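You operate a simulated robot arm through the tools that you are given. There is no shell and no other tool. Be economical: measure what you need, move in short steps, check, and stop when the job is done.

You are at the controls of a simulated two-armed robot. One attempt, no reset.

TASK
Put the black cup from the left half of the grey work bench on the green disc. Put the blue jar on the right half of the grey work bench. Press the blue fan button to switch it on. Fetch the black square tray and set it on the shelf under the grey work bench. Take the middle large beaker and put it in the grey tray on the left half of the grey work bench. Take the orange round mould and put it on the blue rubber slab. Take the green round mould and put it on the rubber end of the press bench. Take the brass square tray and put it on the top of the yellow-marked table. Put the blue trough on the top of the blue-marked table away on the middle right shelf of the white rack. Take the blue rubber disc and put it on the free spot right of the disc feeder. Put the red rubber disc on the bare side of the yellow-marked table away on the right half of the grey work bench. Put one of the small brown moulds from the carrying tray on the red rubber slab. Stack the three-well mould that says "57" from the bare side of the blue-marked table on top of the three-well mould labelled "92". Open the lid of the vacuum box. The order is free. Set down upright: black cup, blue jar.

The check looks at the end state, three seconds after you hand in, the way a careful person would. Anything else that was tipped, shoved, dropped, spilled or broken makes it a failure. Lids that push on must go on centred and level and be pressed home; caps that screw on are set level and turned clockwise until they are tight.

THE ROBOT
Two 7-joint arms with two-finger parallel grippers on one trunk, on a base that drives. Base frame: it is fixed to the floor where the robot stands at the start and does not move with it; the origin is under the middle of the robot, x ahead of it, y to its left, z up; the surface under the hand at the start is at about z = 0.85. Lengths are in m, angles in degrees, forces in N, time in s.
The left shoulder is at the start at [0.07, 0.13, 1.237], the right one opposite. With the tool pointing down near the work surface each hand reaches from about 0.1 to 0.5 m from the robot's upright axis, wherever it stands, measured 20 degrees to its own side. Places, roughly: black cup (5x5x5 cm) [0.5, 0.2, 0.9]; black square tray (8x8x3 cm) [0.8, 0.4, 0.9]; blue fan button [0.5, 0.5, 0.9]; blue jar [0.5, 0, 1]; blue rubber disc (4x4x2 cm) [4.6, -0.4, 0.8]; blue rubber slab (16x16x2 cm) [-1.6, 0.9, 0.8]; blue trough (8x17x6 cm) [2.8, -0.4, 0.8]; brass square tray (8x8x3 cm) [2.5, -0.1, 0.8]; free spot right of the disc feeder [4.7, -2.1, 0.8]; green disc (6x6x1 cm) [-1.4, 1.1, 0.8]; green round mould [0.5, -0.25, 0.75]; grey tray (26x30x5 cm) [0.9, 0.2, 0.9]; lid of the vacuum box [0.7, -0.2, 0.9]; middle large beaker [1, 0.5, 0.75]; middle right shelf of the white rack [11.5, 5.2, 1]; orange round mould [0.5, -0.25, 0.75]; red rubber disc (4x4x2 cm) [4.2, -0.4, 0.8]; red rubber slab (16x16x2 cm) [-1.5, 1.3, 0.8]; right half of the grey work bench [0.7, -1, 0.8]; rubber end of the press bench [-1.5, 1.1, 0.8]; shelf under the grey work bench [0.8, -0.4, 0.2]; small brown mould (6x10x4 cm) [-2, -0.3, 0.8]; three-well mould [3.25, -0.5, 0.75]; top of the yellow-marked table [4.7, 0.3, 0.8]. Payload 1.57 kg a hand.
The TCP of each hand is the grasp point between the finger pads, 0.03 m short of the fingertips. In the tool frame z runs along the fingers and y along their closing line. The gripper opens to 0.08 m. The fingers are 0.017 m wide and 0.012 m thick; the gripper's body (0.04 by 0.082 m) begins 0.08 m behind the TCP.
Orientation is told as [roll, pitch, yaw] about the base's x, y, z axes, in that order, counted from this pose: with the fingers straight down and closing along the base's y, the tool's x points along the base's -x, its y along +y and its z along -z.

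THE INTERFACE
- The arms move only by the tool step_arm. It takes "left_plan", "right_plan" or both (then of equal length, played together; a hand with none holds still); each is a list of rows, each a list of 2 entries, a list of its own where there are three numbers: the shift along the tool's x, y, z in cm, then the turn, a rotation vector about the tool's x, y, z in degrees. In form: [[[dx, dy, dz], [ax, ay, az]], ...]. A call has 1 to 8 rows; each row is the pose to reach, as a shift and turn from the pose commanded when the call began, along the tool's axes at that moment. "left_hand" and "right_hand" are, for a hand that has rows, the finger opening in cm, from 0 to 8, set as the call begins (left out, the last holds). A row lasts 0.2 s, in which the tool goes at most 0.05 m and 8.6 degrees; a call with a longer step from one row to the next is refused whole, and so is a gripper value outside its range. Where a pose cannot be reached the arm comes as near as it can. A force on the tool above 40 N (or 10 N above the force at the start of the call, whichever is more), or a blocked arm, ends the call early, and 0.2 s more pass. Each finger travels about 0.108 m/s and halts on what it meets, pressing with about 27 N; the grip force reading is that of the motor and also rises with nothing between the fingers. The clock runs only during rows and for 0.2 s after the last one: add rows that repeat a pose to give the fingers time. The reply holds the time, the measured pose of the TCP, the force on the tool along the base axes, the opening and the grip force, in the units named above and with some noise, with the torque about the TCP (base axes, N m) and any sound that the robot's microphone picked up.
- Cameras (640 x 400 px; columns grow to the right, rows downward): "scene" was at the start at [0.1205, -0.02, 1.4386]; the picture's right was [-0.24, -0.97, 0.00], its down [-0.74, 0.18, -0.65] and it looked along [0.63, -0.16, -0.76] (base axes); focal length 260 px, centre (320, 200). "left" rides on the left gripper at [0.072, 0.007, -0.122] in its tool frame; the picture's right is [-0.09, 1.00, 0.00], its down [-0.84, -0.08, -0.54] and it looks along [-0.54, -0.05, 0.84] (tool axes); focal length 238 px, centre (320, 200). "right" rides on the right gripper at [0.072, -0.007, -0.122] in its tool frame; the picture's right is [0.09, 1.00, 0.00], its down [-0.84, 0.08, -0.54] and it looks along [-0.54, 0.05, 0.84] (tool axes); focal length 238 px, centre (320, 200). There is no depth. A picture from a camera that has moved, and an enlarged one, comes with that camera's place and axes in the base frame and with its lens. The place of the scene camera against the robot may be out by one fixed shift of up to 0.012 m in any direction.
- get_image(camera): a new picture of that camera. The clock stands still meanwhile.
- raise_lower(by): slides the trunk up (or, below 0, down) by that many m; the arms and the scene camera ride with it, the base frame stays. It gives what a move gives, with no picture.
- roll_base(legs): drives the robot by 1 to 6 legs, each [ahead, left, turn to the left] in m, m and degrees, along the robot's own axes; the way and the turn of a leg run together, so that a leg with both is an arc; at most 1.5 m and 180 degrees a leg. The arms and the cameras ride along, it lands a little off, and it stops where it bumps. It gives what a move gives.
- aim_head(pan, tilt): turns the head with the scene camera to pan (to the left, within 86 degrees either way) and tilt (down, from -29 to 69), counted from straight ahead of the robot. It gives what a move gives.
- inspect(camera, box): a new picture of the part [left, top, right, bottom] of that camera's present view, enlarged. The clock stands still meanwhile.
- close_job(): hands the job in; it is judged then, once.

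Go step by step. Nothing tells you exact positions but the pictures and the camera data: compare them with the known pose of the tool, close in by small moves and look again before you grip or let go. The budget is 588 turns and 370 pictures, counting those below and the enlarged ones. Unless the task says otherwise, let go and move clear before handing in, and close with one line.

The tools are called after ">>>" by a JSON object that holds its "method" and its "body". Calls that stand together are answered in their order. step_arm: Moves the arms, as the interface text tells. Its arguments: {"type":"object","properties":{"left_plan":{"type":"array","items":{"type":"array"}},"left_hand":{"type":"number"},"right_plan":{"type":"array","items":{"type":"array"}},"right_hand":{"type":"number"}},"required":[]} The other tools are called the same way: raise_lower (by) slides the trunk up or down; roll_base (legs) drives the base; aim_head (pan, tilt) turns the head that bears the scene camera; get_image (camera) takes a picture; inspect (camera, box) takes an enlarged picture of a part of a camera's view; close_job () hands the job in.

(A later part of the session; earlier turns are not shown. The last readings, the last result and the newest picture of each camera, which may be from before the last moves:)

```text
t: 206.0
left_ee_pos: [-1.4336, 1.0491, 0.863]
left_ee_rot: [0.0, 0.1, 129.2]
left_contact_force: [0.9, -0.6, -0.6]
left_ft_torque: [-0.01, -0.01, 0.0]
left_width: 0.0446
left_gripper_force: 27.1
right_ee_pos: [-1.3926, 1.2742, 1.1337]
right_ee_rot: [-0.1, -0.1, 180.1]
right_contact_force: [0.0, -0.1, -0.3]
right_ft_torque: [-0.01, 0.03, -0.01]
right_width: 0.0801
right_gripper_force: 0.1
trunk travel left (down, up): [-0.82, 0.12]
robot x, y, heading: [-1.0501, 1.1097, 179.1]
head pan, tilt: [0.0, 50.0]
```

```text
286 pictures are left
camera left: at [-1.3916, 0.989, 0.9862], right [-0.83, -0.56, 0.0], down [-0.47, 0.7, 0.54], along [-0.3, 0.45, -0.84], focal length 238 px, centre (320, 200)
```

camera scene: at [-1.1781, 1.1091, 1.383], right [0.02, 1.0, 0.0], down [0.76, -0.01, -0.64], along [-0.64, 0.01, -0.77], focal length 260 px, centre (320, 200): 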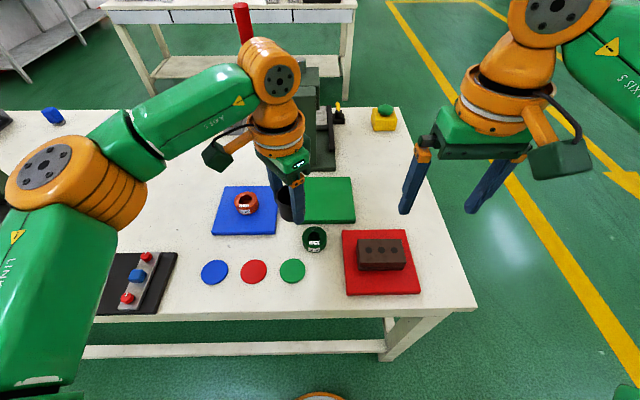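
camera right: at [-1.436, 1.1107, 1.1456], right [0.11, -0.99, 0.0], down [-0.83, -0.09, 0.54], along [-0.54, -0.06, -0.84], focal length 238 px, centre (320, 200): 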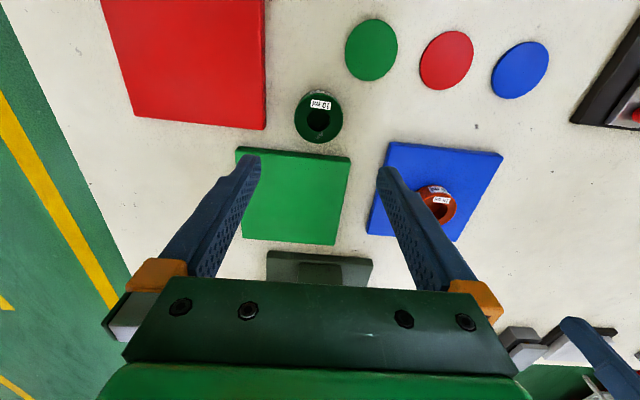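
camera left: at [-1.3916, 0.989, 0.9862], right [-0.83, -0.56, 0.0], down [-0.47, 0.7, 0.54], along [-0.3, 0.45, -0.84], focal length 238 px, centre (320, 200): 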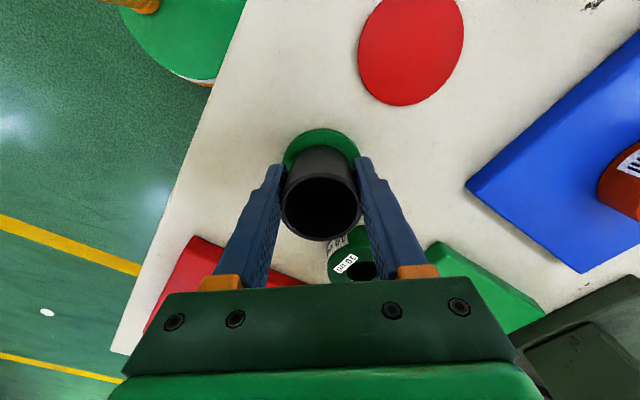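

>>> {"method": "step_arm", "body": {"left_plan": [[[0, 0, 0.3], [0, 0, 0]], [[0, 0, 0.5], [0, 0, 0]], [[0, 0, 0.7], [0, 0, 0]]]}}

```text
t: 206.8
left_ee_pos: [-1.4308, 1.0485, 0.8577]
left_ee_rot: [0.2, 0.0, 129.3]
left_contact_force: [-4.5, -1.2, 18.9]
left_ft_torque: [0.01, 0.12, 0.03]
left_width: 0.045
left_gripper_force: 26.7
right_ee_pos: [-1.3895, 1.274, 1.1343]
right_ee_rot: [0.2, -0.3, 179.9]
right_contact_force: [0.3, -0.3, 0.5]
right_ft_torque: [-0.04, 0.01, 0.04]
right_width: 0.0801
right_gripper_force: 0.0
trunk travel left (down, up): [-0.82, 0.12]
robot x, y, heading: [-1.0476, 1.1056, 179.0]
head pan, tilt: [0.0, 50.0]
```

>>> {"method": "step_arm", "body": {"left_plan": [[[0, 0, -0.15], [0, 0, 0]], [[0, 0, -0.15], [0, 0, 0]], [[0, 0, -0.15], [0, 0, 0]], [[0, 0, -4], [0, 0, 0]], [[0, 0, -8.5], [0, 0, 0]], [[0, 0, -13], [0, 0, 0]], [[0, 0, -17.5], [0, 0, 0]], [[0, 0, -20], [0, 0, 0]]], "left_hand": 6.8}}

>>> {"method": "get_image", "body": {"camera": "left"}}

```text
t: 208.6
left_ee_pos: [-1.433, 1.046, 1.0575]
left_ee_rot: [0.2, 0.2, 129.2]
left_contact_force: [-0.3, 0.0, -0.2]
left_ft_torque: [0.02, 0.01, -0.02]
left_width: 0.0679
left_gripper_force: 0.1
right_ee_pos: [-1.3914, 1.2741, 1.1339]
right_ee_rot: [0.0, -0.2, 180.0]
right_contact_force: [-0.1, -0.5, -0.9]
right_ft_torque: [0.0, 0.0, -0.02]
right_width: 0.0797
right_gripper_force: 0.1
trunk travel left (down, up): [-0.82, 0.12]
robot x, y, heading: [-1.0478, 1.1076, 178.7]
head pan, tilt: [0.0, 50.0]
```

```text
285 pictures are left
camera left: at [-1.3907, 0.9869, 1.1806], right [-0.83, -0.56, 0.0], down [-0.47, 0.7, 0.54], along [-0.3, 0.45, -0.84], focal length 238 px, centre (320, 200)
```

left: 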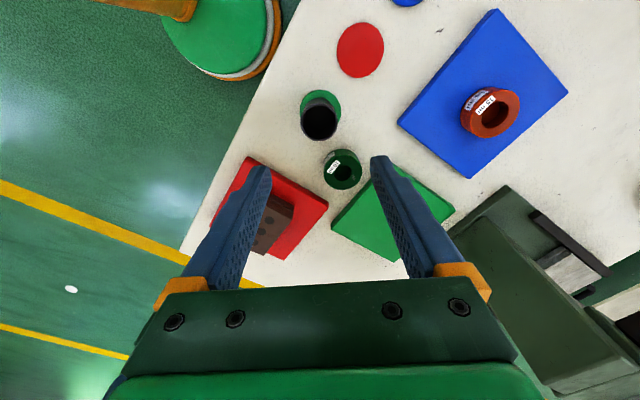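

>>> {"method": "inspect", "body": {"camera": "left", "box": [280, 70, 380, 200]}}

>>> {"method": "inspect", "body": {"camera": "scene", "box": [180, 180, 420, 330]}}

```text
3.08 times, centred on (330, 135) of left
camera zoom: at [-1.3907, 0.9869, 1.1806], right [-0.83, -0.56, 0.0], down [-0.47, 0.7, 0.54], along [-0.3, 0.45, -0.84], focal length 733 px, centre (289, 400)
```

zoom: 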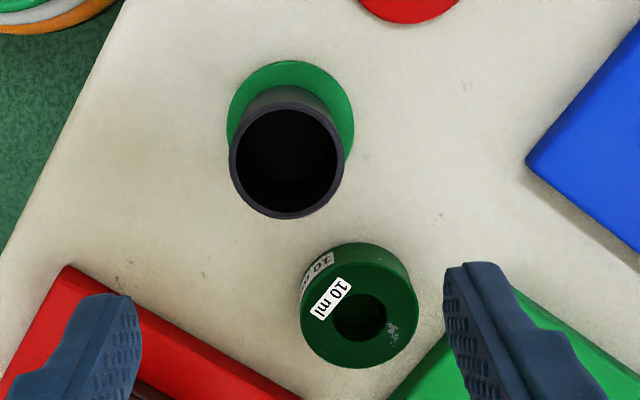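

```text
2.67 times, centred on (300, 255) of scene
camera zoom: at [-1.1801, 1.1093, 1.3828], right [0.02, 1.0, 0.0], down [0.77, -0.01, -0.64], along [-0.64, 0.01, -0.77], focal length 694 px, centre (373, 53)
```

zoom: 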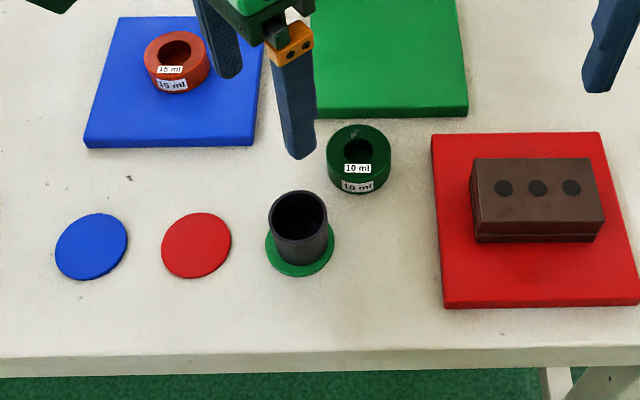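

The cup stands on the green disc, so the press bench is finished. Next I drive around the left end of the grey bench to its far side for the black tray and the beaker.

>>> {"method": "roll_base", "body": {"legs": [[-0.75, 0, 0], [0, 0, -178.8], [0, 0.9, 0], [1.0, 0, 0], [0.85, 0, 0]]}}

>>> {"method": "step_arm", "body": {"left_plan": [[[0, 0, 0], [0, 0, -8.5]], [[0, 0, 0], [0, 0, -17]], [[0, 0, 0], [0, 0, -25]], [[0, 0, 0], [0, 0, -33]], [[0, 0, 0], [0, 0, -41]], [[0, 0, 0], [0, 0, -49]]], "left_hand": 8}}

>>> {"method": "aim_head", "body": {"pan": -60, "tilt": 35}}

>>> {"method": "get_image", "body": {"camera": "scene"}}

```text
t: 233.0
left_ee_pos: [1.8764, 2.1737, 1.0587]
left_ee_rot: [0.2, 0.2, -46.3]
left_contact_force: [-0.1, -0.3, 0.3]
left_ft_torque: [0.02, -0.03, 0.0]
left_width: 0.0681
left_gripper_force: 0.0
right_ee_pos: [1.8522, 1.9434, 1.1358]
right_ee_rot: [0.0, -0.2, 4.5]
right_contact_force: [0.2, -0.1, -1.1]
right_ft_torque: [-0.02, 0.02, -0.01]
right_width: 0.0799
right_gripper_force: 0.0
trunk travel left (down, up): [-0.82, 0.12]
robot x, y, heading: [1.4992, 2.0828, 3.5]
head pan, tilt: [0.0, 50.0]
```

```text
t: 234.4
left_ee_pos: [1.8767, 2.174, 1.0579]
left_ee_rot: [0.2, 0.0, 3.0]
left_contact_force: [-0.3, -0.4, -0.7]
left_ft_torque: [0.03, 0.0, 0.0]
left_width: 0.0802
left_gripper_force: 0.0
right_ee_pos: [1.8536, 1.9437, 1.1341]
right_ee_rot: [0.1, -0.1, 4.5]
right_contact_force: [-0.2, 0.1, -0.4]
right_ft_torque: [0.01, -0.03, 0.01]
right_width: 0.0798
right_gripper_force: 0.0
trunk travel left (down, up): [-0.82, 0.12]
robot x, y, heading: [1.4949, 2.0849, 3.5]
head pan, tilt: [0.0, 50.0]
```

```text
t: 235.7
left_ee_pos: [1.876, 2.1743, 1.0582]
left_ee_rot: [0.1, 0.1, 2.8]
left_contact_force: [-0.6, 0.4, 0.1]
left_ft_torque: [0.01, 0.0, 0.0]
left_width: 0.0801
left_gripper_force: 0.0
right_ee_pos: [1.8539, 1.9439, 1.1329]
right_ee_rot: [0.0, 0.0, 4.5]
right_contact_force: [-0.2, -0.4, 0.1]
right_ft_torque: [0.0, -0.05, 0.03]
right_width: 0.08
right_gripper_force: 0.0
trunk travel left (down, up): [-0.82, 0.12]
robot x, y, heading: [1.4996, 2.08, 3.4]
head pan, tilt: [-60.0, 35.0]
```

```text
282 pictures are left
camera scene: at [1.5917, 2.0107, 1.4045], right [-0.83, -0.55, 0.0], down [-0.32, 0.48, -0.82], along [0.45, -0.68, -0.57], focal length 260 px, centre (320, 200)
```

scene: 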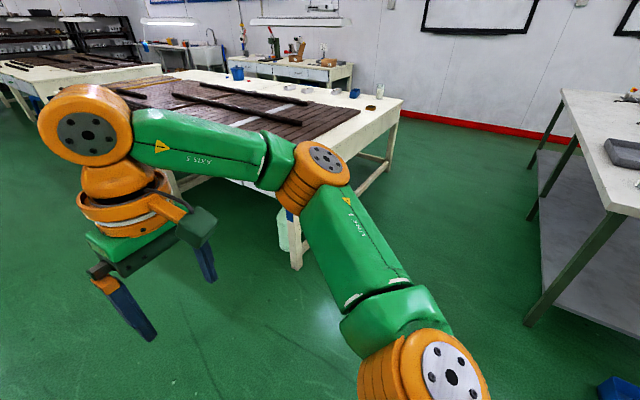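

>>> {"method": "roll_base", "body": {"legs": [[0, 0, 176.5], [0, 1.4, 0]]}}

>>> {"method": "aim_head", "body": {"pan": 0, "tilt": 45}}

>>> {"method": "get_image", "body": {"camera": "scene"}}

```text
t: 249.8
left_ee_pos: [1.0786, 0.6456, 1.0582]
left_ee_rot: [0.2, 0.0, 177.6]
left_contact_force: [-0.3, 0.3, 0.4]
left_ft_torque: [0.01, 0.01, 0.01]
left_width: 0.0803
left_gripper_force: 0.0
right_ee_pos: [1.1226, 0.8733, 1.1329]
right_ee_rot: [0.1, 0.0, 179.3]
right_contact_force: [0.5, -0.1, -1.3]
right_ft_torque: [-0.02, -0.03, 0.0]
right_width: 0.0802
right_gripper_force: 0.1
trunk travel left (down, up): [-0.82, 0.12]
robot x, y, heading: [1.46, 0.702, 178.3]
head pan, tilt: [-60.0, 35.0]
```

```text
t: 251.1
left_ee_pos: [1.0796, 0.6451, 1.0577]
left_ee_rot: [0.2, 0.0, 177.5]
left_contact_force: [-0.2, -0.8, -0.2]
left_ft_torque: [0.01, 0.0, -0.01]
left_width: 0.0802
left_gripper_force: 0.0
right_ee_pos: [1.1245, 0.8721, 1.134]
right_ee_rot: [0.0, -0.2, 179.2]
right_contact_force: [-0.5, 0.7, 0.6]
right_ft_torque: [0.01, -0.02, -0.01]
right_width: 0.0802
right_gripper_force: 0.1
trunk travel left (down, up): [-0.82, 0.12]
robot x, y, heading: [1.4633, 0.6995, 178.2]
head pan, tilt: [0.0, 45.0]
```

```text
281 pictures are left
camera scene: at [1.3278, 0.7045, 1.3897], right [0.03, 1.0, 0.0], down [0.71, -0.02, -0.71], along [-0.71, 0.02, -0.71], focal length 260 px, centre (320, 200)
```

scene: 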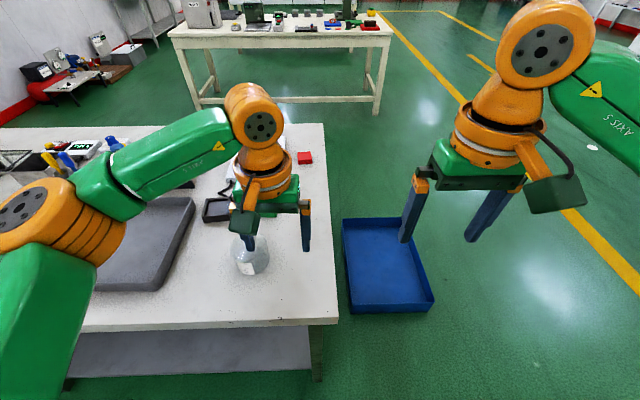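

>>> {"method": "inspect", "body": {"camera": "scene", "box": [80, 130, 340, 330]}}

>>> {"method": "get_image", "body": {"camera": "left"}}

```text
2.00 times, centred on (210, 230) of scene
camera zoom: at [1.3278, 0.7045, 1.3897], right [0.03, 1.0, 0.0], down [0.71, -0.02, -0.71], along [-0.71, 0.02, -0.71], focal length 520 px, centre (540, 140)
```

zoom: 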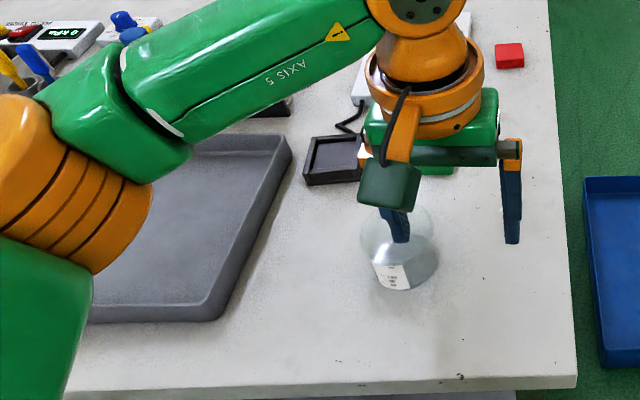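

```text
279 pictures are left
camera left: at [1.152, 0.6356, 1.1797], right [-0.14, -0.99, 0.0], down [-0.83, 0.12, 0.54], along [-0.54, 0.07, -0.84], focal length 238 px, centre (320, 200)
```

left: 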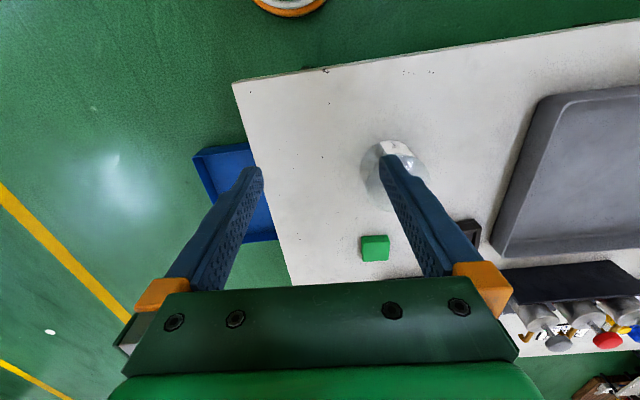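

>>> {"method": "inspect", "body": {"camera": "left", "box": [340, 120, 460, 220]}}

>>> {"method": "inspect", "body": {"camera": "scene", "box": [220, 200, 300, 290]}}

```text
4.00 times, centred on (400, 170) of left
camera zoom: at [1.152, 0.6356, 1.1797], right [-0.14, -0.99, 0.0], down [-0.83, 0.12, 0.54], along [-0.54, 0.07, -0.84], focal length 953 px, centre (0, 320)
```

zoom: 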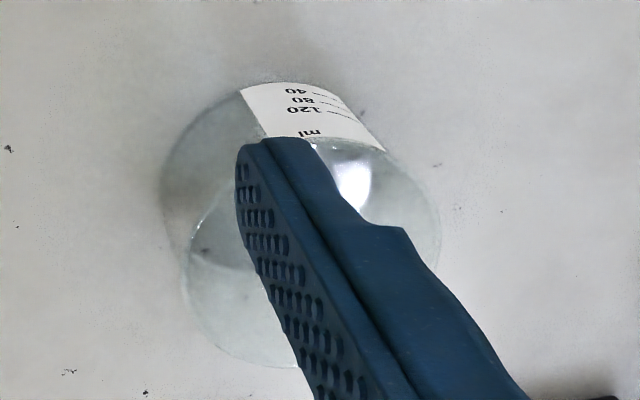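

```text
4.44 times, centred on (260, 245) of scene
camera zoom: at [1.3278, 0.7045, 1.3897], right [0.03, 1.0, 0.0], down [0.71, -0.02, -0.71], along [-0.71, 0.02, -0.71], focal length 1156 px, centre (587, 0)
```

zoom: 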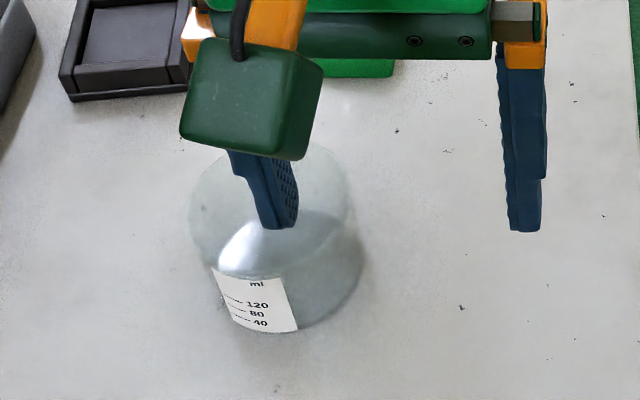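

>>> {"method": "step_arm", "body": {"left_plan": [[[1, 2, -3], [0, 0, 0]], [[2, 5, -6], [0, 0, 0]], [[2.3, 8.4, -9], [0, 0, 0]]]}}

>>> {"method": "get_image", "body": {"camera": "left"}}

>>> {"method": "inspect", "body": {"camera": "scene", "box": [200, 160, 320, 290]}}

```text
t: 251.9
left_ee_pos: [1.0995, 0.5608, 1.1479]
left_ee_rot: [0.0, -0.1, 177.5]
left_contact_force: [0.7, -0.1, -0.5]
left_ft_torque: [0.01, -0.02, -0.01]
left_width: 0.0799
left_gripper_force: 0.0
right_ee_pos: [1.1249, 0.8707, 1.1347]
right_ee_rot: [0.0, -0.2, 179.3]
right_contact_force: [-0.2, -0.6, -0.1]
right_ft_torque: [-0.01, 0.0, -0.01]
right_width: 0.0799
right_gripper_force: 0.0
trunk travel left (down, up): [-0.82, 0.12]
robot x, y, heading: [1.4628, 0.7021, 178.2]
head pan, tilt: [0.0, 45.0]
```

```text
276 pictures are left
camera left: at [1.172, 0.5513, 1.2697], right [-0.14, -0.99, 0.0], down [-0.83, 0.11, 0.54], along [-0.54, 0.07, -0.84], focal length 238 px, centre (320, 200)
```

left: 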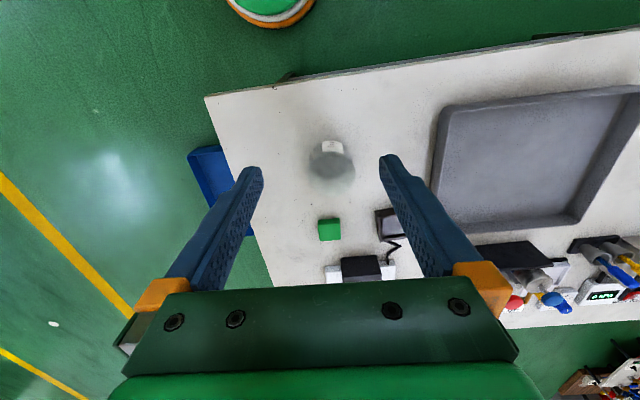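

```text
3.08 times, centred on (260, 225) of scene
camera zoom: at [1.329, 0.703, 1.3898], right [0.03, 1.0, 0.0], down [0.71, -0.02, -0.71], along [-0.71, 0.02, -0.71], focal length 800 px, centre (505, 123)
```

zoom: 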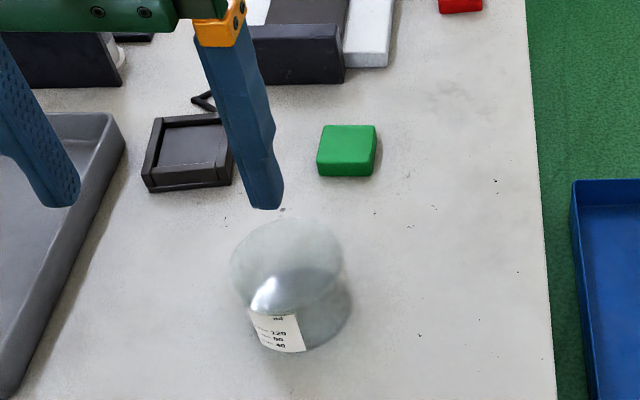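

>>> {"method": "inspect", "body": {"camera": "left", "box": [270, 110, 390, 210]}}

```text
4.00 times, centred on (330, 160) of left
camera zoom: at [1.172, 0.5513, 1.2697], right [-0.14, -0.99, 0.0], down [-0.83, 0.11, 0.54], along [-0.54, 0.07, -0.84], focal length 953 px, centre (280, 360)
```

zoom: 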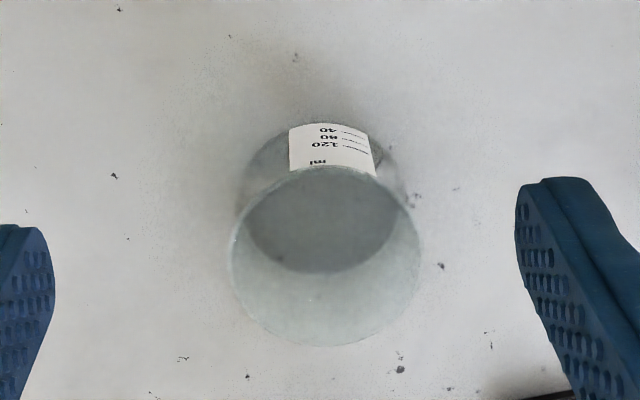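

The beaker is about 7.8 cm wide, too wide to span, with its rim at z≈0.919 centred at (0.994, 0.555). I'll grip its wall on the +y side with one finger inside, after moving a bit closer.

>>> {"method": "roll_base", "body": {"legs": [[0.08, 0, 1.8]]}}

>>> {"method": "get_image", "body": {"camera": "left"}}

```text
t: 252.9
left_ee_pos: [1.0297, 0.5528, 1.1494]
left_ee_rot: [0.1, -0.3, 179.3]
left_contact_force: [0.9, -1.0, -0.2]
left_ft_torque: [-0.02, 0.03, 0.01]
left_width: 0.0801
left_gripper_force: 0.0
right_ee_pos: [1.0445, 0.8643, 1.135]
right_ee_rot: [0.0, -0.5, -179.0]
right_contact_force: [0.6, 0.5, 0.3]
right_ft_torque: [0.01, 0.03, -0.02]
right_width: 0.08
right_gripper_force: 0.0
trunk travel left (down, up): [-0.82, 0.12]
robot x, y, heading: [1.3835, 0.6984, 180.0]
head pan, tilt: [0.0, 45.0]
```

```text
273 pictures are left
camera left: at [1.1028, 0.5457, 1.2711], right [-0.11, -0.99, 0.0], down [-0.83, 0.09, 0.55], along [-0.54, 0.06, -0.84], focal length 238 px, centre (320, 200)
```

left: 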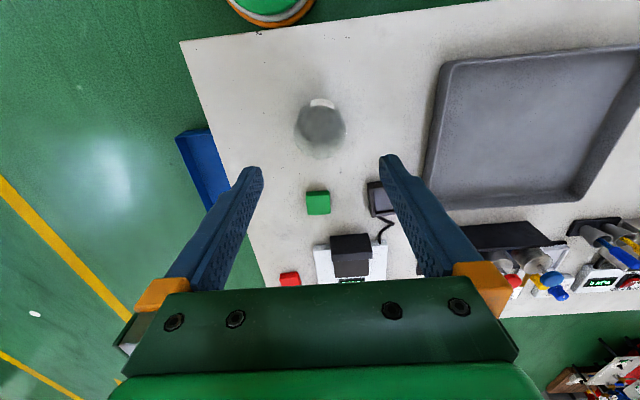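

>>> {"method": "step_arm", "body": {"left_plan": [[[-1.5, -2, 4], [0, 0, 0.7]], [[-3.4, -4.2, 8], [0, 0, 0.7]], [[-3.4, -4.2, 12], [0, 0, 0.7]], [[-3.4, -4.2, 15], [0, 0, 0.7]]], "left_hand": 4}}

>>> {"method": "get_image", "body": {"camera": "left"}}

>>> {"method": "inspect", "body": {"camera": "scene", "box": [200, 160, 380, 300]}}

```text
t: 253.9
left_ee_pos: [0.9889, 0.5942, 0.9973]
left_ee_rot: [0.1, 0.1, 178.5]
left_contact_force: [0.3, 0.5, -0.1]
left_ft_torque: [0.0, 0.0, 0.0]
left_width: 0.0397
left_gripper_force: 0.1
right_ee_pos: [1.0374, 0.8635, 1.1333]
right_ee_rot: [0.0, 0.0, -179.0]
right_contact_force: [0.0, -0.7, -0.1]
right_ft_torque: [0.03, 0.03, 0.0]
right_width: 0.0799
right_gripper_force: 0.2
trunk travel left (down, up): [-0.82, 0.12]
robot x, y, heading: [1.3844, 0.7031, 179.8]
head pan, tilt: [0.0, 45.0]
```

```text
272 pictures are left
camera left: at [1.0615, 0.5852, 1.1194], right [-0.12, -0.99, 0.0], down [-0.84, 0.1, 0.54], along [-0.54, 0.06, -0.84], focal length 238 px, centre (320, 200)
```

left: 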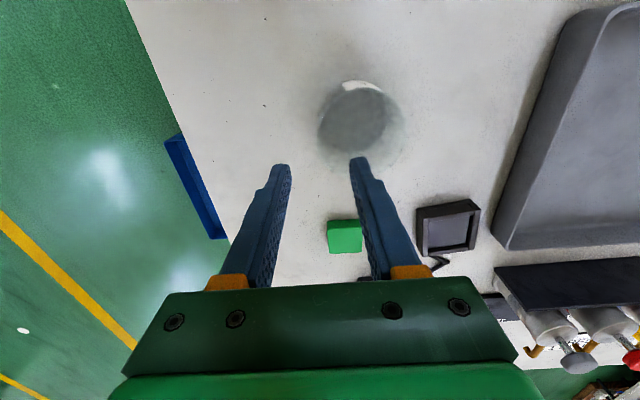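

```text
2.86 times, centred on (290, 230) of scene
camera zoom: at [1.2481, 0.7009, 1.3897], right [0.0, 1.0, 0.0], down [0.71, 0.0, -0.71], along [-0.71, 0.0, -0.71], focal length 743 px, centre (406, 114)
```

zoom: 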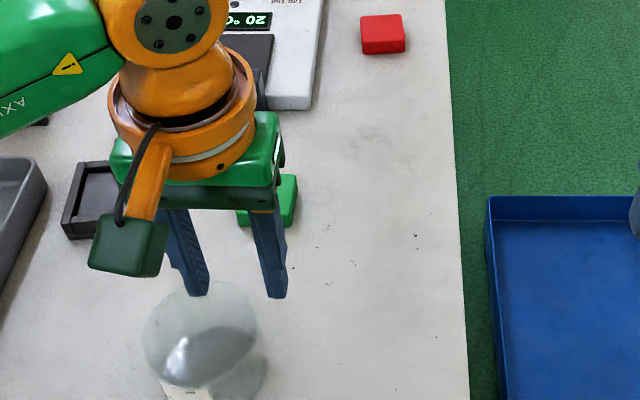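

>>> {"method": "inspect", "body": {"camera": "left", "box": [260, 60, 440, 220]}}

```text
2.50 times, centred on (350, 140) of left
camera zoom: at [1.0615, 0.5852, 1.1194], right [-0.12, -0.99, 0.0], down [-0.84, 0.1, 0.54], along [-0.54, 0.06, -0.84], focal length 596 px, centre (245, 350)
```

zoom: 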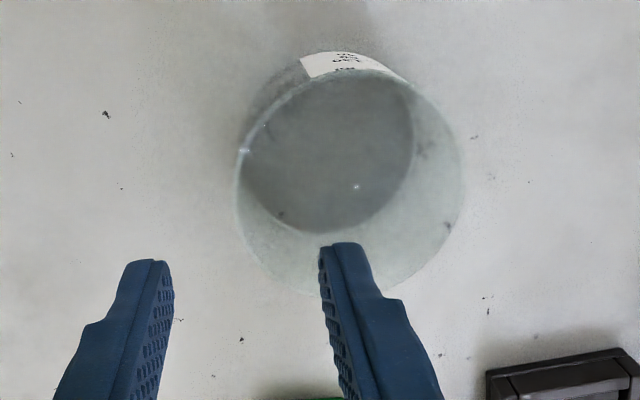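

The rim point is centred between the fingers after a 0.8 cm shift; I descend with one finger inside.

>>> {"method": "step_arm", "body": {"left_plan": [[[0.8, 0, 2], [0, 0, -1.5]], [[0.8, 0, 4.5], [0, 0, -1.5]]]}}

>>> {"method": "get_image", "body": {"camera": "left"}}

```text
t: 254.5
left_ee_pos: [0.9971, 0.5946, 0.952]
left_ee_rot: [0.1, 0.2, -179.9]
left_contact_force: [0.3, -0.1, 1.1]
left_ft_torque: [-0.02, -0.03, 0.0]
left_width: 0.0399
left_gripper_force: 0.1
right_ee_pos: [1.0377, 0.8626, 1.1324]
right_ee_rot: [0.1, -0.2, -179.0]
right_contact_force: [-0.3, -0.7, 0.3]
right_ft_torque: [0.02, -0.04, -0.01]
right_width: 0.0799
right_gripper_force: 0.1
trunk travel left (down, up): [-0.82, 0.12]
robot x, y, heading: [1.3835, 0.7016, 180.2]
head pan, tilt: [0.0, 45.0]
```

```text
269 pictures are left
camera left: at [1.0702, 0.5876, 1.0738], right [-0.09, -1.0, 0.0], down [-0.84, 0.08, 0.54], along [-0.54, 0.05, -0.84], focal length 238 px, centre (320, 200)
```

left: 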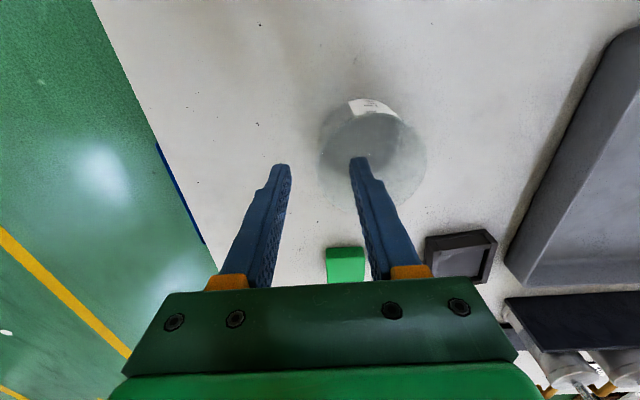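

>>> {"method": "step_arm", "body": {"left_plan": [[[0, 0, 2], [0, 0, 0]], [[0, 0, 4.3], [0, 0, 0]]]}}

>>> {"method": "step_arm", "body": {"left_plan": [[[0, 0, 0], [0, 0, 0]], [[0, 0, 0], [0, 0, 0]], [[0, 0, 0], [0, 0, 0]]], "left_hand": 0}}

>>> {"method": "step_arm", "body": {"left_plan": [[[0, 0, -2], [0, 0, 0]], [[0, 0, -4], [0, 0, 0]]]}}

>>> {"method": "get_image", "body": {"camera": "left"}}

>>> {"method": "get_image", "body": {"camera": "scene"}}

```text
t: 255.1
left_ee_pos: [0.9977, 0.5941, 0.9083]
left_ee_rot: [0.2, 0.2, -180.0]
left_contact_force: [0.8, -0.3, 0.4]
left_ft_torque: [-0.02, 0.01, 0.03]
left_width: 0.0397
left_gripper_force: 0.0
right_ee_pos: [1.0392, 0.8623, 1.1339]
right_ee_rot: [0.0, 0.0, -179.0]
right_contact_force: [0.2, 0.4, 0.2]
right_ft_torque: [0.0, -0.03, -0.02]
right_width: 0.0797
right_gripper_force: 0.1
trunk travel left (down, up): [-0.82, 0.12]
robot x, y, heading: [1.3888, 0.7002, 179.9]
head pan, tilt: [0.0, 45.0]
```

```text
t: 255.9
left_ee_pos: [0.9981, 0.5941, 0.9093]
left_ee_rot: [0.2, -0.1, -180.0]
left_contact_force: [-1.5, -0.8, 8.6]
left_ft_torque: [-0.61, -0.07, -0.09]
left_width: 0.0048
left_gripper_force: 24.6
right_ee_pos: [1.0394, 0.8639, 1.1348]
right_ee_rot: [0.1, -0.2, -179.0]
right_contact_force: [0.1, 0.1, -0.2]
right_ft_torque: [-0.02, -0.01, -0.01]
right_width: 0.0798
right_gripper_force: 0.1
trunk travel left (down, up): [-0.82, 0.12]
robot x, y, heading: [1.3846, 0.7021, 179.9]
head pan, tilt: [0.0, 45.0]
```

```text
t: 256.5
left_ee_pos: [0.9972, 0.594, 0.9507]
left_ee_rot: [0.1, 0.1, -180.0]
left_contact_force: [1.0, 0.9, -1.9]
left_ft_torque: [0.09, 0.02, 0.0]
left_width: 0.0049
left_gripper_force: 25.5
right_ee_pos: [1.0395, 0.8629, 1.1329]
right_ee_rot: [0.1, -0.2, -179.1]
right_contact_force: [-0.1, -0.3, 0.0]
right_ft_torque: [-0.02, 0.02, 0.0]
right_width: 0.08
right_gripper_force: 0.0
trunk travel left (down, up): [-0.82, 0.12]
robot x, y, heading: [1.3866, 0.703, 180.1]
head pan, tilt: [0.0, 45.0]
```

```text
268 pictures are left
camera left: at [1.071, 0.5883, 1.0718], right [-0.09, -1.0, 0.0], down [-0.84, 0.08, 0.54], along [-0.54, 0.05, -0.84], focal length 238 px, centre (320, 200)
```

left: 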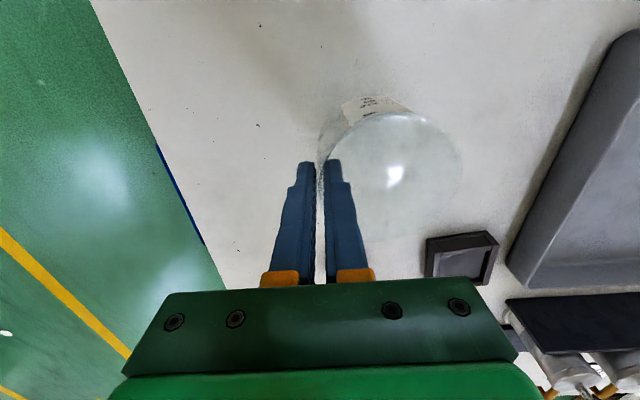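

```text
267 pictures are left
camera scene: at [1.2489, 0.702, 1.3897], right [0.0, 1.0, 0.0], down [0.71, 0.0, -0.71], along [-0.71, 0.0, -0.71], focal length 260 px, centre (320, 200)
```

scene: 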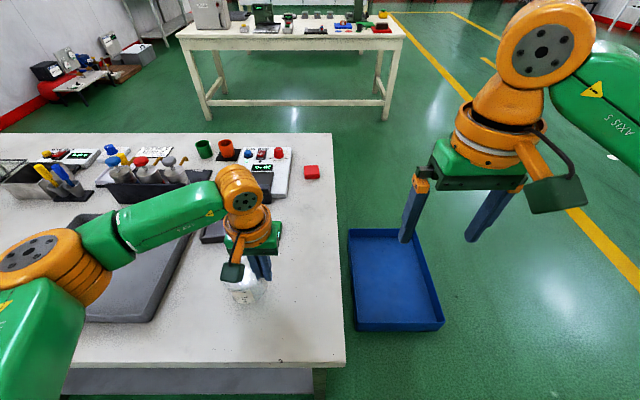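

The beaker hangs level from the wall grip. I lift it and drive left to the grey tray (centre about (0.94, 0.23)).

>>> {"method": "step_arm", "body": {"left_plan": [[[0, 0, -4], [0, 0, 0]], [[0, 0, -8], [0, 0, 0]], [[0, 0, -11], [0, 0, 0]]]}}

>>> {"method": "roll_base", "body": {"legs": [[0, 0.33, 0]]}}

>>> {"method": "get_image", "body": {"camera": "left"}}

>>> {"method": "get_image", "body": {"camera": "scene"}}

```text
t: 257.3
left_ee_pos: [0.9984, 0.5943, 1.0598]
left_ee_rot: [0.0, 0.1, -180.0]
left_contact_force: [-0.2, -1.1, -1.7]
left_ft_torque: [0.02, 0.01, -0.01]
left_width: 0.0049
left_gripper_force: 25.1
right_ee_pos: [1.0399, 0.8628, 1.1338]
right_ee_rot: [0.2, -0.1, -179.1]
right_contact_force: [-0.1, -1.0, -0.9]
right_ft_torque: [0.0, 0.02, -0.01]
right_width: 0.08
right_gripper_force: 0.1
trunk travel left (down, up): [-0.82, 0.12]
robot x, y, heading: [1.3838, 0.7, 179.9]
head pan, tilt: [0.0, 45.0]
```

```text
t: 259.5
left_ee_pos: [0.9972, 0.2697, 1.0593]
left_ee_rot: [0.3, 0.1, 179.9]
left_contact_force: [-0.3, 0.7, -1.8]
left_ft_torque: [0.05, -0.01, 0.01]
left_width: 0.0049
left_gripper_force: 25.4
right_ee_pos: [1.0385, 0.538, 1.1329]
right_ee_rot: [0.1, -0.1, -179.1]
right_contact_force: [0.4, -0.6, 0.5]
right_ft_torque: [0.01, -0.01, -0.02]
right_width: 0.0802
right_gripper_force: 0.0
trunk travel left (down, up): [-0.82, 0.12]
robot x, y, heading: [1.3838, 0.3763, 179.8]
head pan, tilt: [0.0, 45.0]
```

```text
266 pictures are left
camera left: at [1.0706, 0.2631, 1.1808], right [-0.09, -1.0, 0.0], down [-0.84, 0.08, 0.54], along [-0.54, 0.05, -0.84], focal length 238 px, centre (320, 200)
```

left: 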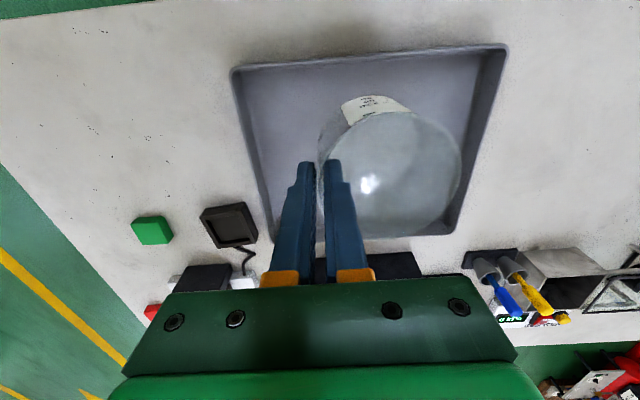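

```text
265 pictures are left
camera scene: at [1.2476, 0.3773, 1.3896], right [0.0, 1.0, 0.0], down [0.71, 0.0, -0.71], along [-0.71, 0.0, -0.71], focal length 260 px, centre (320, 200)
```

scene: 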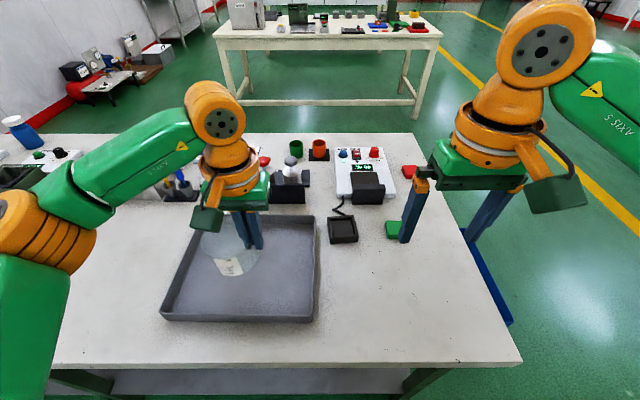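

>>> {"method": "step_arm", "body": {"left_plan": [[[-2, 0.4, 1], [0, 0, 0]], [[-4, 0.8, 3], [0, 0, 0]], [[-6.2, 1.2, 6], [0, 0, 0]], [[-6.2, 1.2, 10], [0, 0, 0]], [[-6.2, 1.2, 12.5], [0, 0, 0]]]}}

>>> {"method": "get_image", "body": {"camera": "left"}}

```text
t: 260.7
left_ee_pos: [0.9373, 0.2544, 0.933]
left_ee_rot: [0.1, 0.1, 180.0]
left_contact_force: [-0.3, -0.2, -1.8]
left_ft_torque: [0.04, -0.01, 0.02]
left_width: 0.0048
left_gripper_force: 25.6
right_ee_pos: [1.0387, 0.5369, 1.1341]
right_ee_rot: [0.0, -0.2, -179.1]
right_contact_force: [-0.2, 0.0, -0.3]
right_ft_torque: [0.02, 0.0, -0.04]
right_width: 0.0799
right_gripper_force: 0.2
trunk travel left (down, up): [-0.82, 0.12]
robot x, y, heading: [1.386, 0.3733, 179.8]
head pan, tilt: [0.0, 45.0]
```

```text
264 pictures are left
camera left: at [1.0093, 0.2491, 1.0549], right [-0.09, -1.0, 0.0], down [-0.84, 0.08, 0.54], along [-0.54, 0.05, -0.84], focal length 238 px, centre (320, 200)
```

left: 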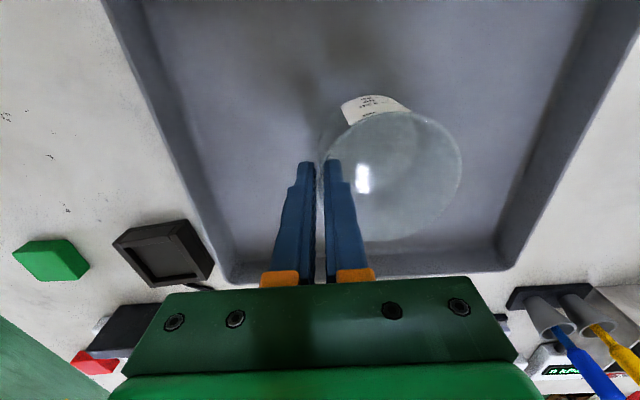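

Well inside the tray. I lower slowly until contact.

>>> {"method": "step_arm", "body": {"left_plan": [[[0, 0, 0.5], [0, 0, 0]], [[0, 0, 1.0], [0, 0, 0]], [[0, 0, 1.3], [0, 0, 0]], [[0, 0, 1.6], [0, 0, 0]]]}}

```text
t: 261.7
left_ee_pos: [0.9359, 0.2554, 0.9163]
left_ee_rot: [0.2, 0.1, 180.0]
left_contact_force: [-0.7, -0.2, -0.7]
left_ft_torque: [0.08, 0.0, 0.02]
left_width: 0.0046
left_gripper_force: 24.6
right_ee_pos: [1.0379, 0.5365, 1.1339]
right_ee_rot: [0.0, -0.2, -179.0]
right_contact_force: [0.5, -0.2, -0.2]
right_ft_torque: [0.01, 0.01, 0.0]
right_width: 0.0802
right_gripper_force: 0.1
trunk travel left (down, up): [-0.82, 0.12]
robot x, y, heading: [1.3851, 0.376, 180.2]
head pan, tilt: [0.0, 45.0]
```

>>> {"method": "step_arm", "body": {"left_plan": [[[0, 0, 0.2], [0, 0, 0]], [[0, 0, 0.4], [0, 0, 0]], [[0, 0, 0.6], [0, 0, 0]]]}}

```text
t: 262.5
left_ee_pos: [0.9382, 0.2557, 0.9136]
left_ee_rot: [0.2, -0.3, 179.8]
left_contact_force: [-2.3, 0.1, 14.6]
left_ft_torque: [-0.93, -0.25, -0.15]
left_width: 0.0048
left_gripper_force: 25.4
right_ee_pos: [1.0412, 0.5386, 1.134]
right_ee_rot: [0.1, -0.2, -179.0]
right_contact_force: [0.2, 0.0, 0.2]
right_ft_torque: [-0.03, 0.02, -0.01]
right_width: 0.0803
right_gripper_force: 0.0
trunk travel left (down, up): [-0.82, 0.12]
robot x, y, heading: [1.3834, 0.3802, 179.9]
head pan, tilt: [0.0, 45.0]
```

>>> {"method": "step_arm", "body": {"left_plan": [[[0, 0, -0.25], [0, 0, 0]], [[0, 0, -0.25], [0, 0, 0]]]}}

>>> {"method": "step_arm", "body": {"left_plan": [[[0, 0, 0], [0, 0, 0]], [[0, 0, 0], [0, 0, 0]], [[0, 0, -4], [0, 0, 0]], [[0, 0, -8.5], [0, 0, 0]], [[0, 0, -13], [0, 0, 0]], [[0, 0, -17], [0, 0, 0]]], "left_hand": 3}}

>>> {"method": "get_image", "body": {"camera": "left"}}

>>> {"method": "get_image", "body": {"camera": "right"}}

```text
t: 263.1
left_ee_pos: [0.936, 0.2549, 0.914]
left_ee_rot: [0.0, 0.0, 180.0]
left_contact_force: [-1.4, -0.3, 3.7]
left_ft_torque: [-0.31, -0.03, -0.07]
left_width: 0.0051
left_gripper_force: 25.4
right_ee_pos: [1.0379, 0.5371, 1.1332]
right_ee_rot: [0.1, -0.1, -179.1]
right_contact_force: [0.2, -0.1, -0.6]
right_ft_torque: [0.0, 0.03, 0.0]
right_width: 0.0798
right_gripper_force: 0.2
trunk travel left (down, up): [-0.82, 0.12]
robot x, y, heading: [1.3838, 0.3737, 179.8]
head pan, tilt: [0.0, 45.0]
```

```text
t: 264.5
left_ee_pos: [0.9359, 0.2565, 1.0841]
left_ee_rot: [0.1, 0.1, 180.0]
left_contact_force: [-0.3, -0.3, 0.3]
left_ft_torque: [0.0, -0.01, -0.02]
left_width: 0.0299
left_gripper_force: 0.1
right_ee_pos: [1.0393, 0.5374, 1.1335]
right_ee_rot: [0.2, -0.1, -179.2]
right_contact_force: [0.0, 0.5, 0.7]
right_ft_torque: [-0.03, 0.03, 0.0]
right_width: 0.0802
right_gripper_force: 0.0
trunk travel left (down, up): [-0.82, 0.12]
robot x, y, heading: [1.3837, 0.3755, 179.8]
head pan, tilt: [0.0, 45.0]
```

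```text
263 pictures are left
camera left: at [1.0091, 0.2504, 1.2059], right [-0.09, -1.0, 0.0], down [-0.84, 0.08, 0.54], along [-0.54, 0.05, -0.84], focal length 238 px, centre (320, 200)
```

left: 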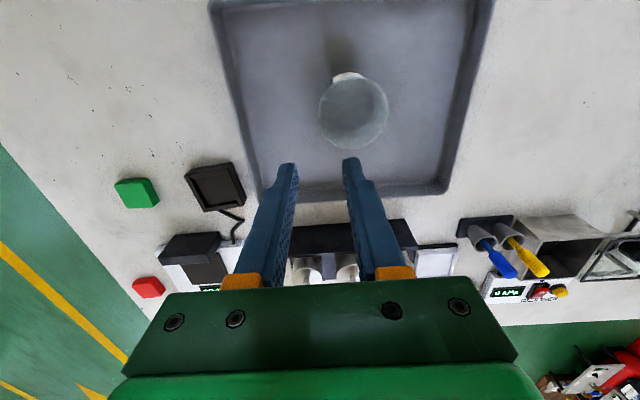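

```text
262 pictures are left
camera right: at [1.1128, 0.5458, 1.257], right [0.11, -0.99, 0.0], down [-0.83, -0.09, 0.54], along [-0.54, -0.06, -0.84], focal length 238 px, centre (320, 200)
```

right: 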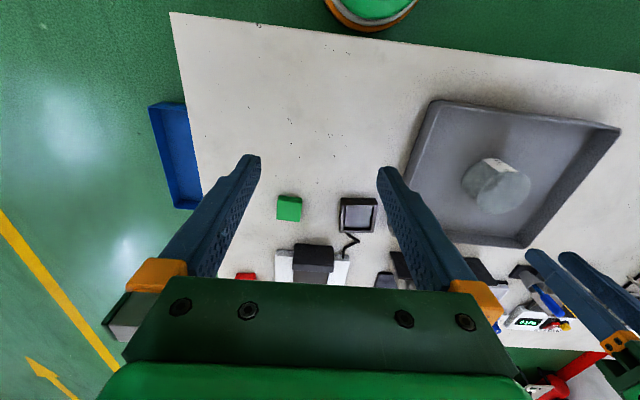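

The beaker stands in the grey tray. Next is the black square tray at about (0.849, 0.442): I move closer and look with the right hand camera.

>>> {"method": "roll_base", "body": {"legs": [[0.09, 0, 0]]}}

>>> {"method": "step_arm", "body": {"right_plan": [[[-1, 1, 3], [0, 0, -1]], [[-2.5, 2, 6], [0, 0, -1]], [[-4.5, 3.5, 9], [0, 0, -1]]]}}

>>> {"method": "get_image", "body": {"camera": "right"}}

```text
t: 265.6
left_ee_pos: [0.8472, 0.2558, 1.086]
left_ee_rot: [0.1, -0.3, -179.9]
left_contact_force: [1.3, 0.8, -1.2]
left_ft_torque: [0.0, 0.05, -0.03]
left_width: 0.0301
left_gripper_force: 0.1
right_ee_pos: [0.9505, 0.536, 1.1347]
right_ee_rot: [0.0, -0.4, -179.1]
right_contact_force: [0.5, 0.4, 0.4]
right_ft_torque: [-0.01, 0.03, -0.03]
right_width: 0.0801
right_gripper_force: 0.0
trunk travel left (down, up): [-0.82, 0.12]
robot x, y, heading: [1.2923, 0.3715, 180.1]
head pan, tilt: [0.0, 45.0]
```

```text
t: 266.4
left_ee_pos: [0.8411, 0.2552, 1.0822]
left_ee_rot: [0.0, 0.2, -179.9]
left_contact_force: [-0.3, 0.1, 0.2]
left_ft_torque: [0.02, 0.03, 0.0]
left_width: 0.0299
left_gripper_force: 0.0
right_ee_pos: [0.9007, 0.4982, 1.0432]
right_ee_rot: [0.0, 0.0, -178.0]
right_contact_force: [-0.5, -0.4, 0.2]
right_ft_torque: [0.0, -0.04, 0.02]
right_width: 0.08
right_gripper_force: 0.1
trunk travel left (down, up): [-0.82, 0.12]
robot x, y, heading: [1.2918, 0.3756, 179.9]
head pan, tilt: [0.0, 45.0]
```

```text
261 pictures are left
camera right: at [0.9737, 0.5076, 1.1675], right [0.13, -0.99, 0.0], down [-0.83, -0.11, 0.54], along [-0.54, -0.07, -0.84], focal length 238 px, centre (320, 200)
```

right: 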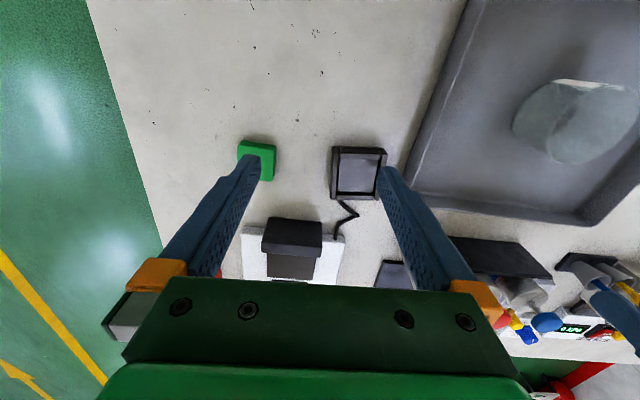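

>>> {"method": "inspect", "body": {"camera": "right", "box": [300, 120, 420, 240]}}

```text
3.33 times, centred on (360, 180) of right
camera zoom: at [0.9737, 0.5076, 1.1675], right [0.13, -0.99, 0.0], down [-0.83, -0.11, 0.54], along [-0.54, -0.07, -0.84], focal length 794 px, centre (187, 267)
```

zoom: 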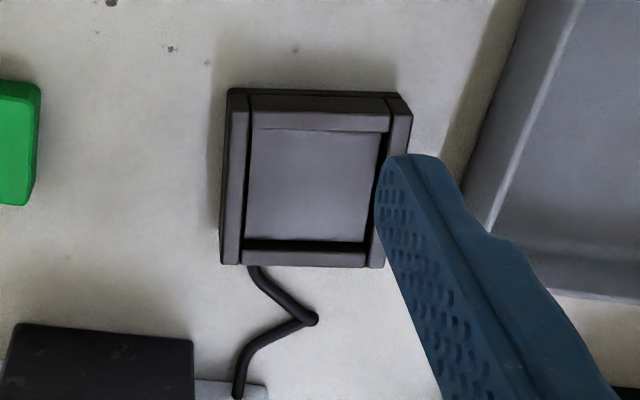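

The tray is turned by about 6.7°, with walls about 1 cm thick. I align and go to its +y wall, at about (0.834, 0.470), for a wall grip.

>>> {"method": "step_arm", "body": {"right_plan": [[[-2, 1, 2], [0, 0, -4.7]], [[-4.5, 2, 4], [0, 0, -4.7]], [[-6.8, 2.6, 7], [0, 0, -4.7]], [[-6.8, 2.6, 9], [0, 0, -4.7]]], "right_hand": 3}}

>>> {"method": "get_image", "body": {"camera": "right"}}

```text
t: 267.4
left_ee_pos: [0.8438, 0.2562, 1.0833]
left_ee_rot: [0.0, 0.0, -179.9]
left_contact_force: [-1.3, 0.0, 0.0]
left_ft_torque: [-0.01, 0.0, -0.02]
left_width: 0.0301
left_gripper_force: 0.0
right_ee_pos: [0.8319, 0.4706, 0.9529]
right_ee_rot: [-0.1, -0.2, -173.2]
right_contact_force: [0.3, 0.1, 0.5]
right_ft_torque: [0.0, -0.02, 0.03]
right_width: 0.0299
right_gripper_force: 0.0
trunk travel left (down, up): [-0.82, 0.12]
robot x, y, heading: [1.2905, 0.3758, 180.0]
head pan, tilt: [0.0, 45.0]
```

```text
259 pictures are left
camera right: at [0.9045, 0.487, 1.0762], right [0.21, -0.98, 0.0], down [-0.82, -0.18, 0.54], along [-0.53, -0.11, -0.84], focal length 238 px, centre (320, 200)
```

right: 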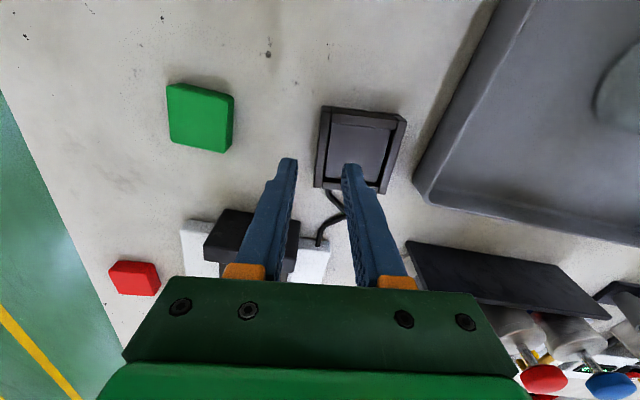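

>>> {"method": "step_arm", "body": {"right_plan": [[[0, 0, 3], [0, 0, -1]], [[0, 0, 5], [0, 0, -1]], [[0, 0, 5.9], [0, 0, -1]]]}}

>>> {"method": "get_image", "body": {"camera": "right"}}

```text
t: 268.2
left_ee_pos: [0.8451, 0.2545, 1.0861]
left_ee_rot: [0.1, -0.1, -179.9]
left_contact_force: [0.1, 0.6, 0.4]
left_ft_torque: [0.01, -0.03, -0.03]
left_width: 0.0303
left_gripper_force: 0.0
right_ee_pos: [0.8349, 0.4711, 0.9006]
right_ee_rot: [0.1, -0.6, -172.4]
right_contact_force: [-9.2, 1.3, 34.3]
right_ft_torque: [-0.55, 0.08, -0.27]
right_width: 0.0277
right_gripper_force: 0.0
trunk travel left (down, up): [-0.82, 0.12]
robot x, y, heading: [1.2933, 0.3737, 179.8]
head pan, tilt: [0.0, 45.0]
```

```text
258 pictures are left
camera right: at [0.9075, 0.4873, 1.0222], right [0.22, -0.97, 0.0], down [-0.81, -0.19, 0.55], along [-0.54, -0.12, -0.83], focal length 238 px, centre (320, 200)
```

right: 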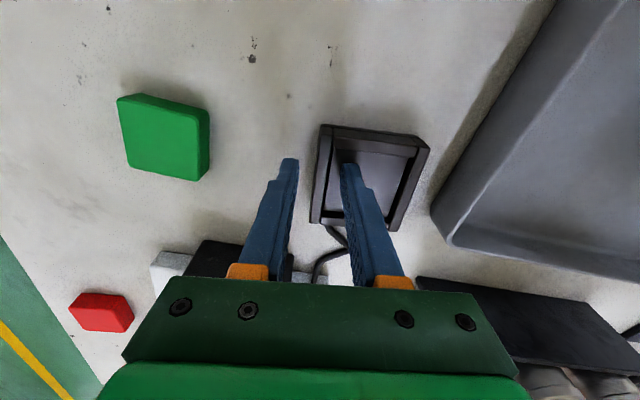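

The inner floor is shallow, with contact at tip z≈0.87. I ease up and close on the wall.

>>> {"method": "step_arm", "body": {"right_plan": [[[0, 0, -0.7], [0, 0, 0]], [[0, 0, -0.7], [0, 0, 0]]]}}

>>> {"method": "step_arm", "body": {"right_plan": [[[0, 0, 0], [0, 0, 0]], [[0, 0, 0], [0, 0, 0]], [[0, 0, 0], [0, 0, 0]]], "right_hand": 0}}

>>> {"method": "step_arm", "body": {"right_plan": [[[0, 0, -1], [0, 0, 0]], [[0, 0, -3], [0, 0, 0]], [[0, 0, -5], [0, 0, 0]]]}}

>>> {"method": "get_image", "body": {"camera": "right"}}

```text
t: 268.8
left_ee_pos: [0.8424, 0.2555, 1.0835]
left_ee_rot: [0.1, 0.0, -180.0]
left_contact_force: [0.7, 0.1, 1.0]
left_ft_torque: [0.02, 0.01, 0.02]
left_width: 0.0298
left_gripper_force: 0.1
right_ee_pos: [0.8351, 0.4714, 0.9032]
right_ee_rot: [0.1, -0.1, -172.3]
right_contact_force: [1.0, 0.9, -0.9]
right_ft_torque: [0.03, 0.04, 0.02]
right_width: 0.0299
right_gripper_force: 0.1
trunk travel left (down, up): [-0.82, 0.12]
robot x, y, heading: [1.2911, 0.3797, 180.1]
head pan, tilt: [0.0, 45.0]
```

```text
t: 269.6
left_ee_pos: [0.8417, 0.2549, 1.0821]
left_ee_rot: [0.1, 0.1, -180.0]
left_contact_force: [0.5, 0.3, 0.2]
left_ft_torque: [0.04, -0.03, -0.01]
left_width: 0.03
left_gripper_force: 0.1
right_ee_pos: [0.8336, 0.4706, 0.9016]
right_ee_rot: [0.0, -0.2, -172.3]
right_contact_force: [-0.1, -0.7, 0.7]
right_ft_torque: [-0.04, -0.07, -0.01]
right_width: 0.0082
right_gripper_force: 26.7
trunk travel left (down, up): [-0.82, 0.12]
robot x, y, heading: [1.2929, 0.3784, 180.1]
head pan, tilt: [0.0, 45.0]
```

```text
t: 270.4
left_ee_pos: [0.8419, 0.256, 1.0825]
left_ee_rot: [0.1, 0.1, -179.9]
left_contact_force: [0.4, -0.3, -0.7]
left_ft_torque: [0.04, -0.02, 0.05]
left_width: 0.0299
left_gripper_force: 0.2
right_ee_pos: [0.8342, 0.4704, 0.9528]
right_ee_rot: [0.0, -0.1, -172.3]
right_contact_force: [-0.4, -0.6, -2.5]
right_ft_torque: [0.06, -0.02, -0.01]
right_width: 0.008
right_gripper_force: 27.0
trunk travel left (down, up): [-0.82, 0.12]
robot x, y, heading: [1.2888, 0.3736, 179.9]
head pan, tilt: [0.0, 45.0]
```

```text
257 pictures are left
camera right: at [0.9059, 0.4882, 1.0751], right [0.22, -0.97, 0.0], down [-0.82, -0.19, 0.54], along [-0.53, -0.12, -0.84], focal length 238 px, centre (320, 200)
```

right: 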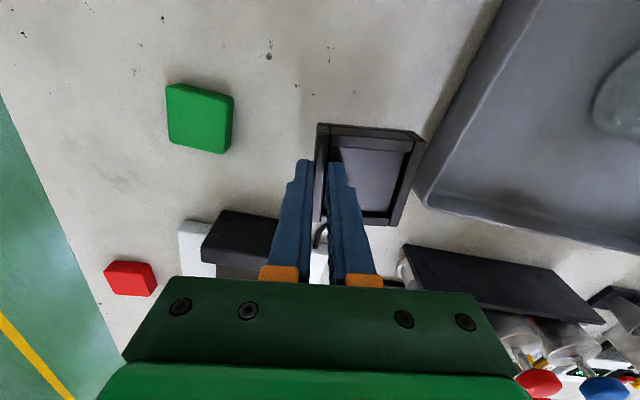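

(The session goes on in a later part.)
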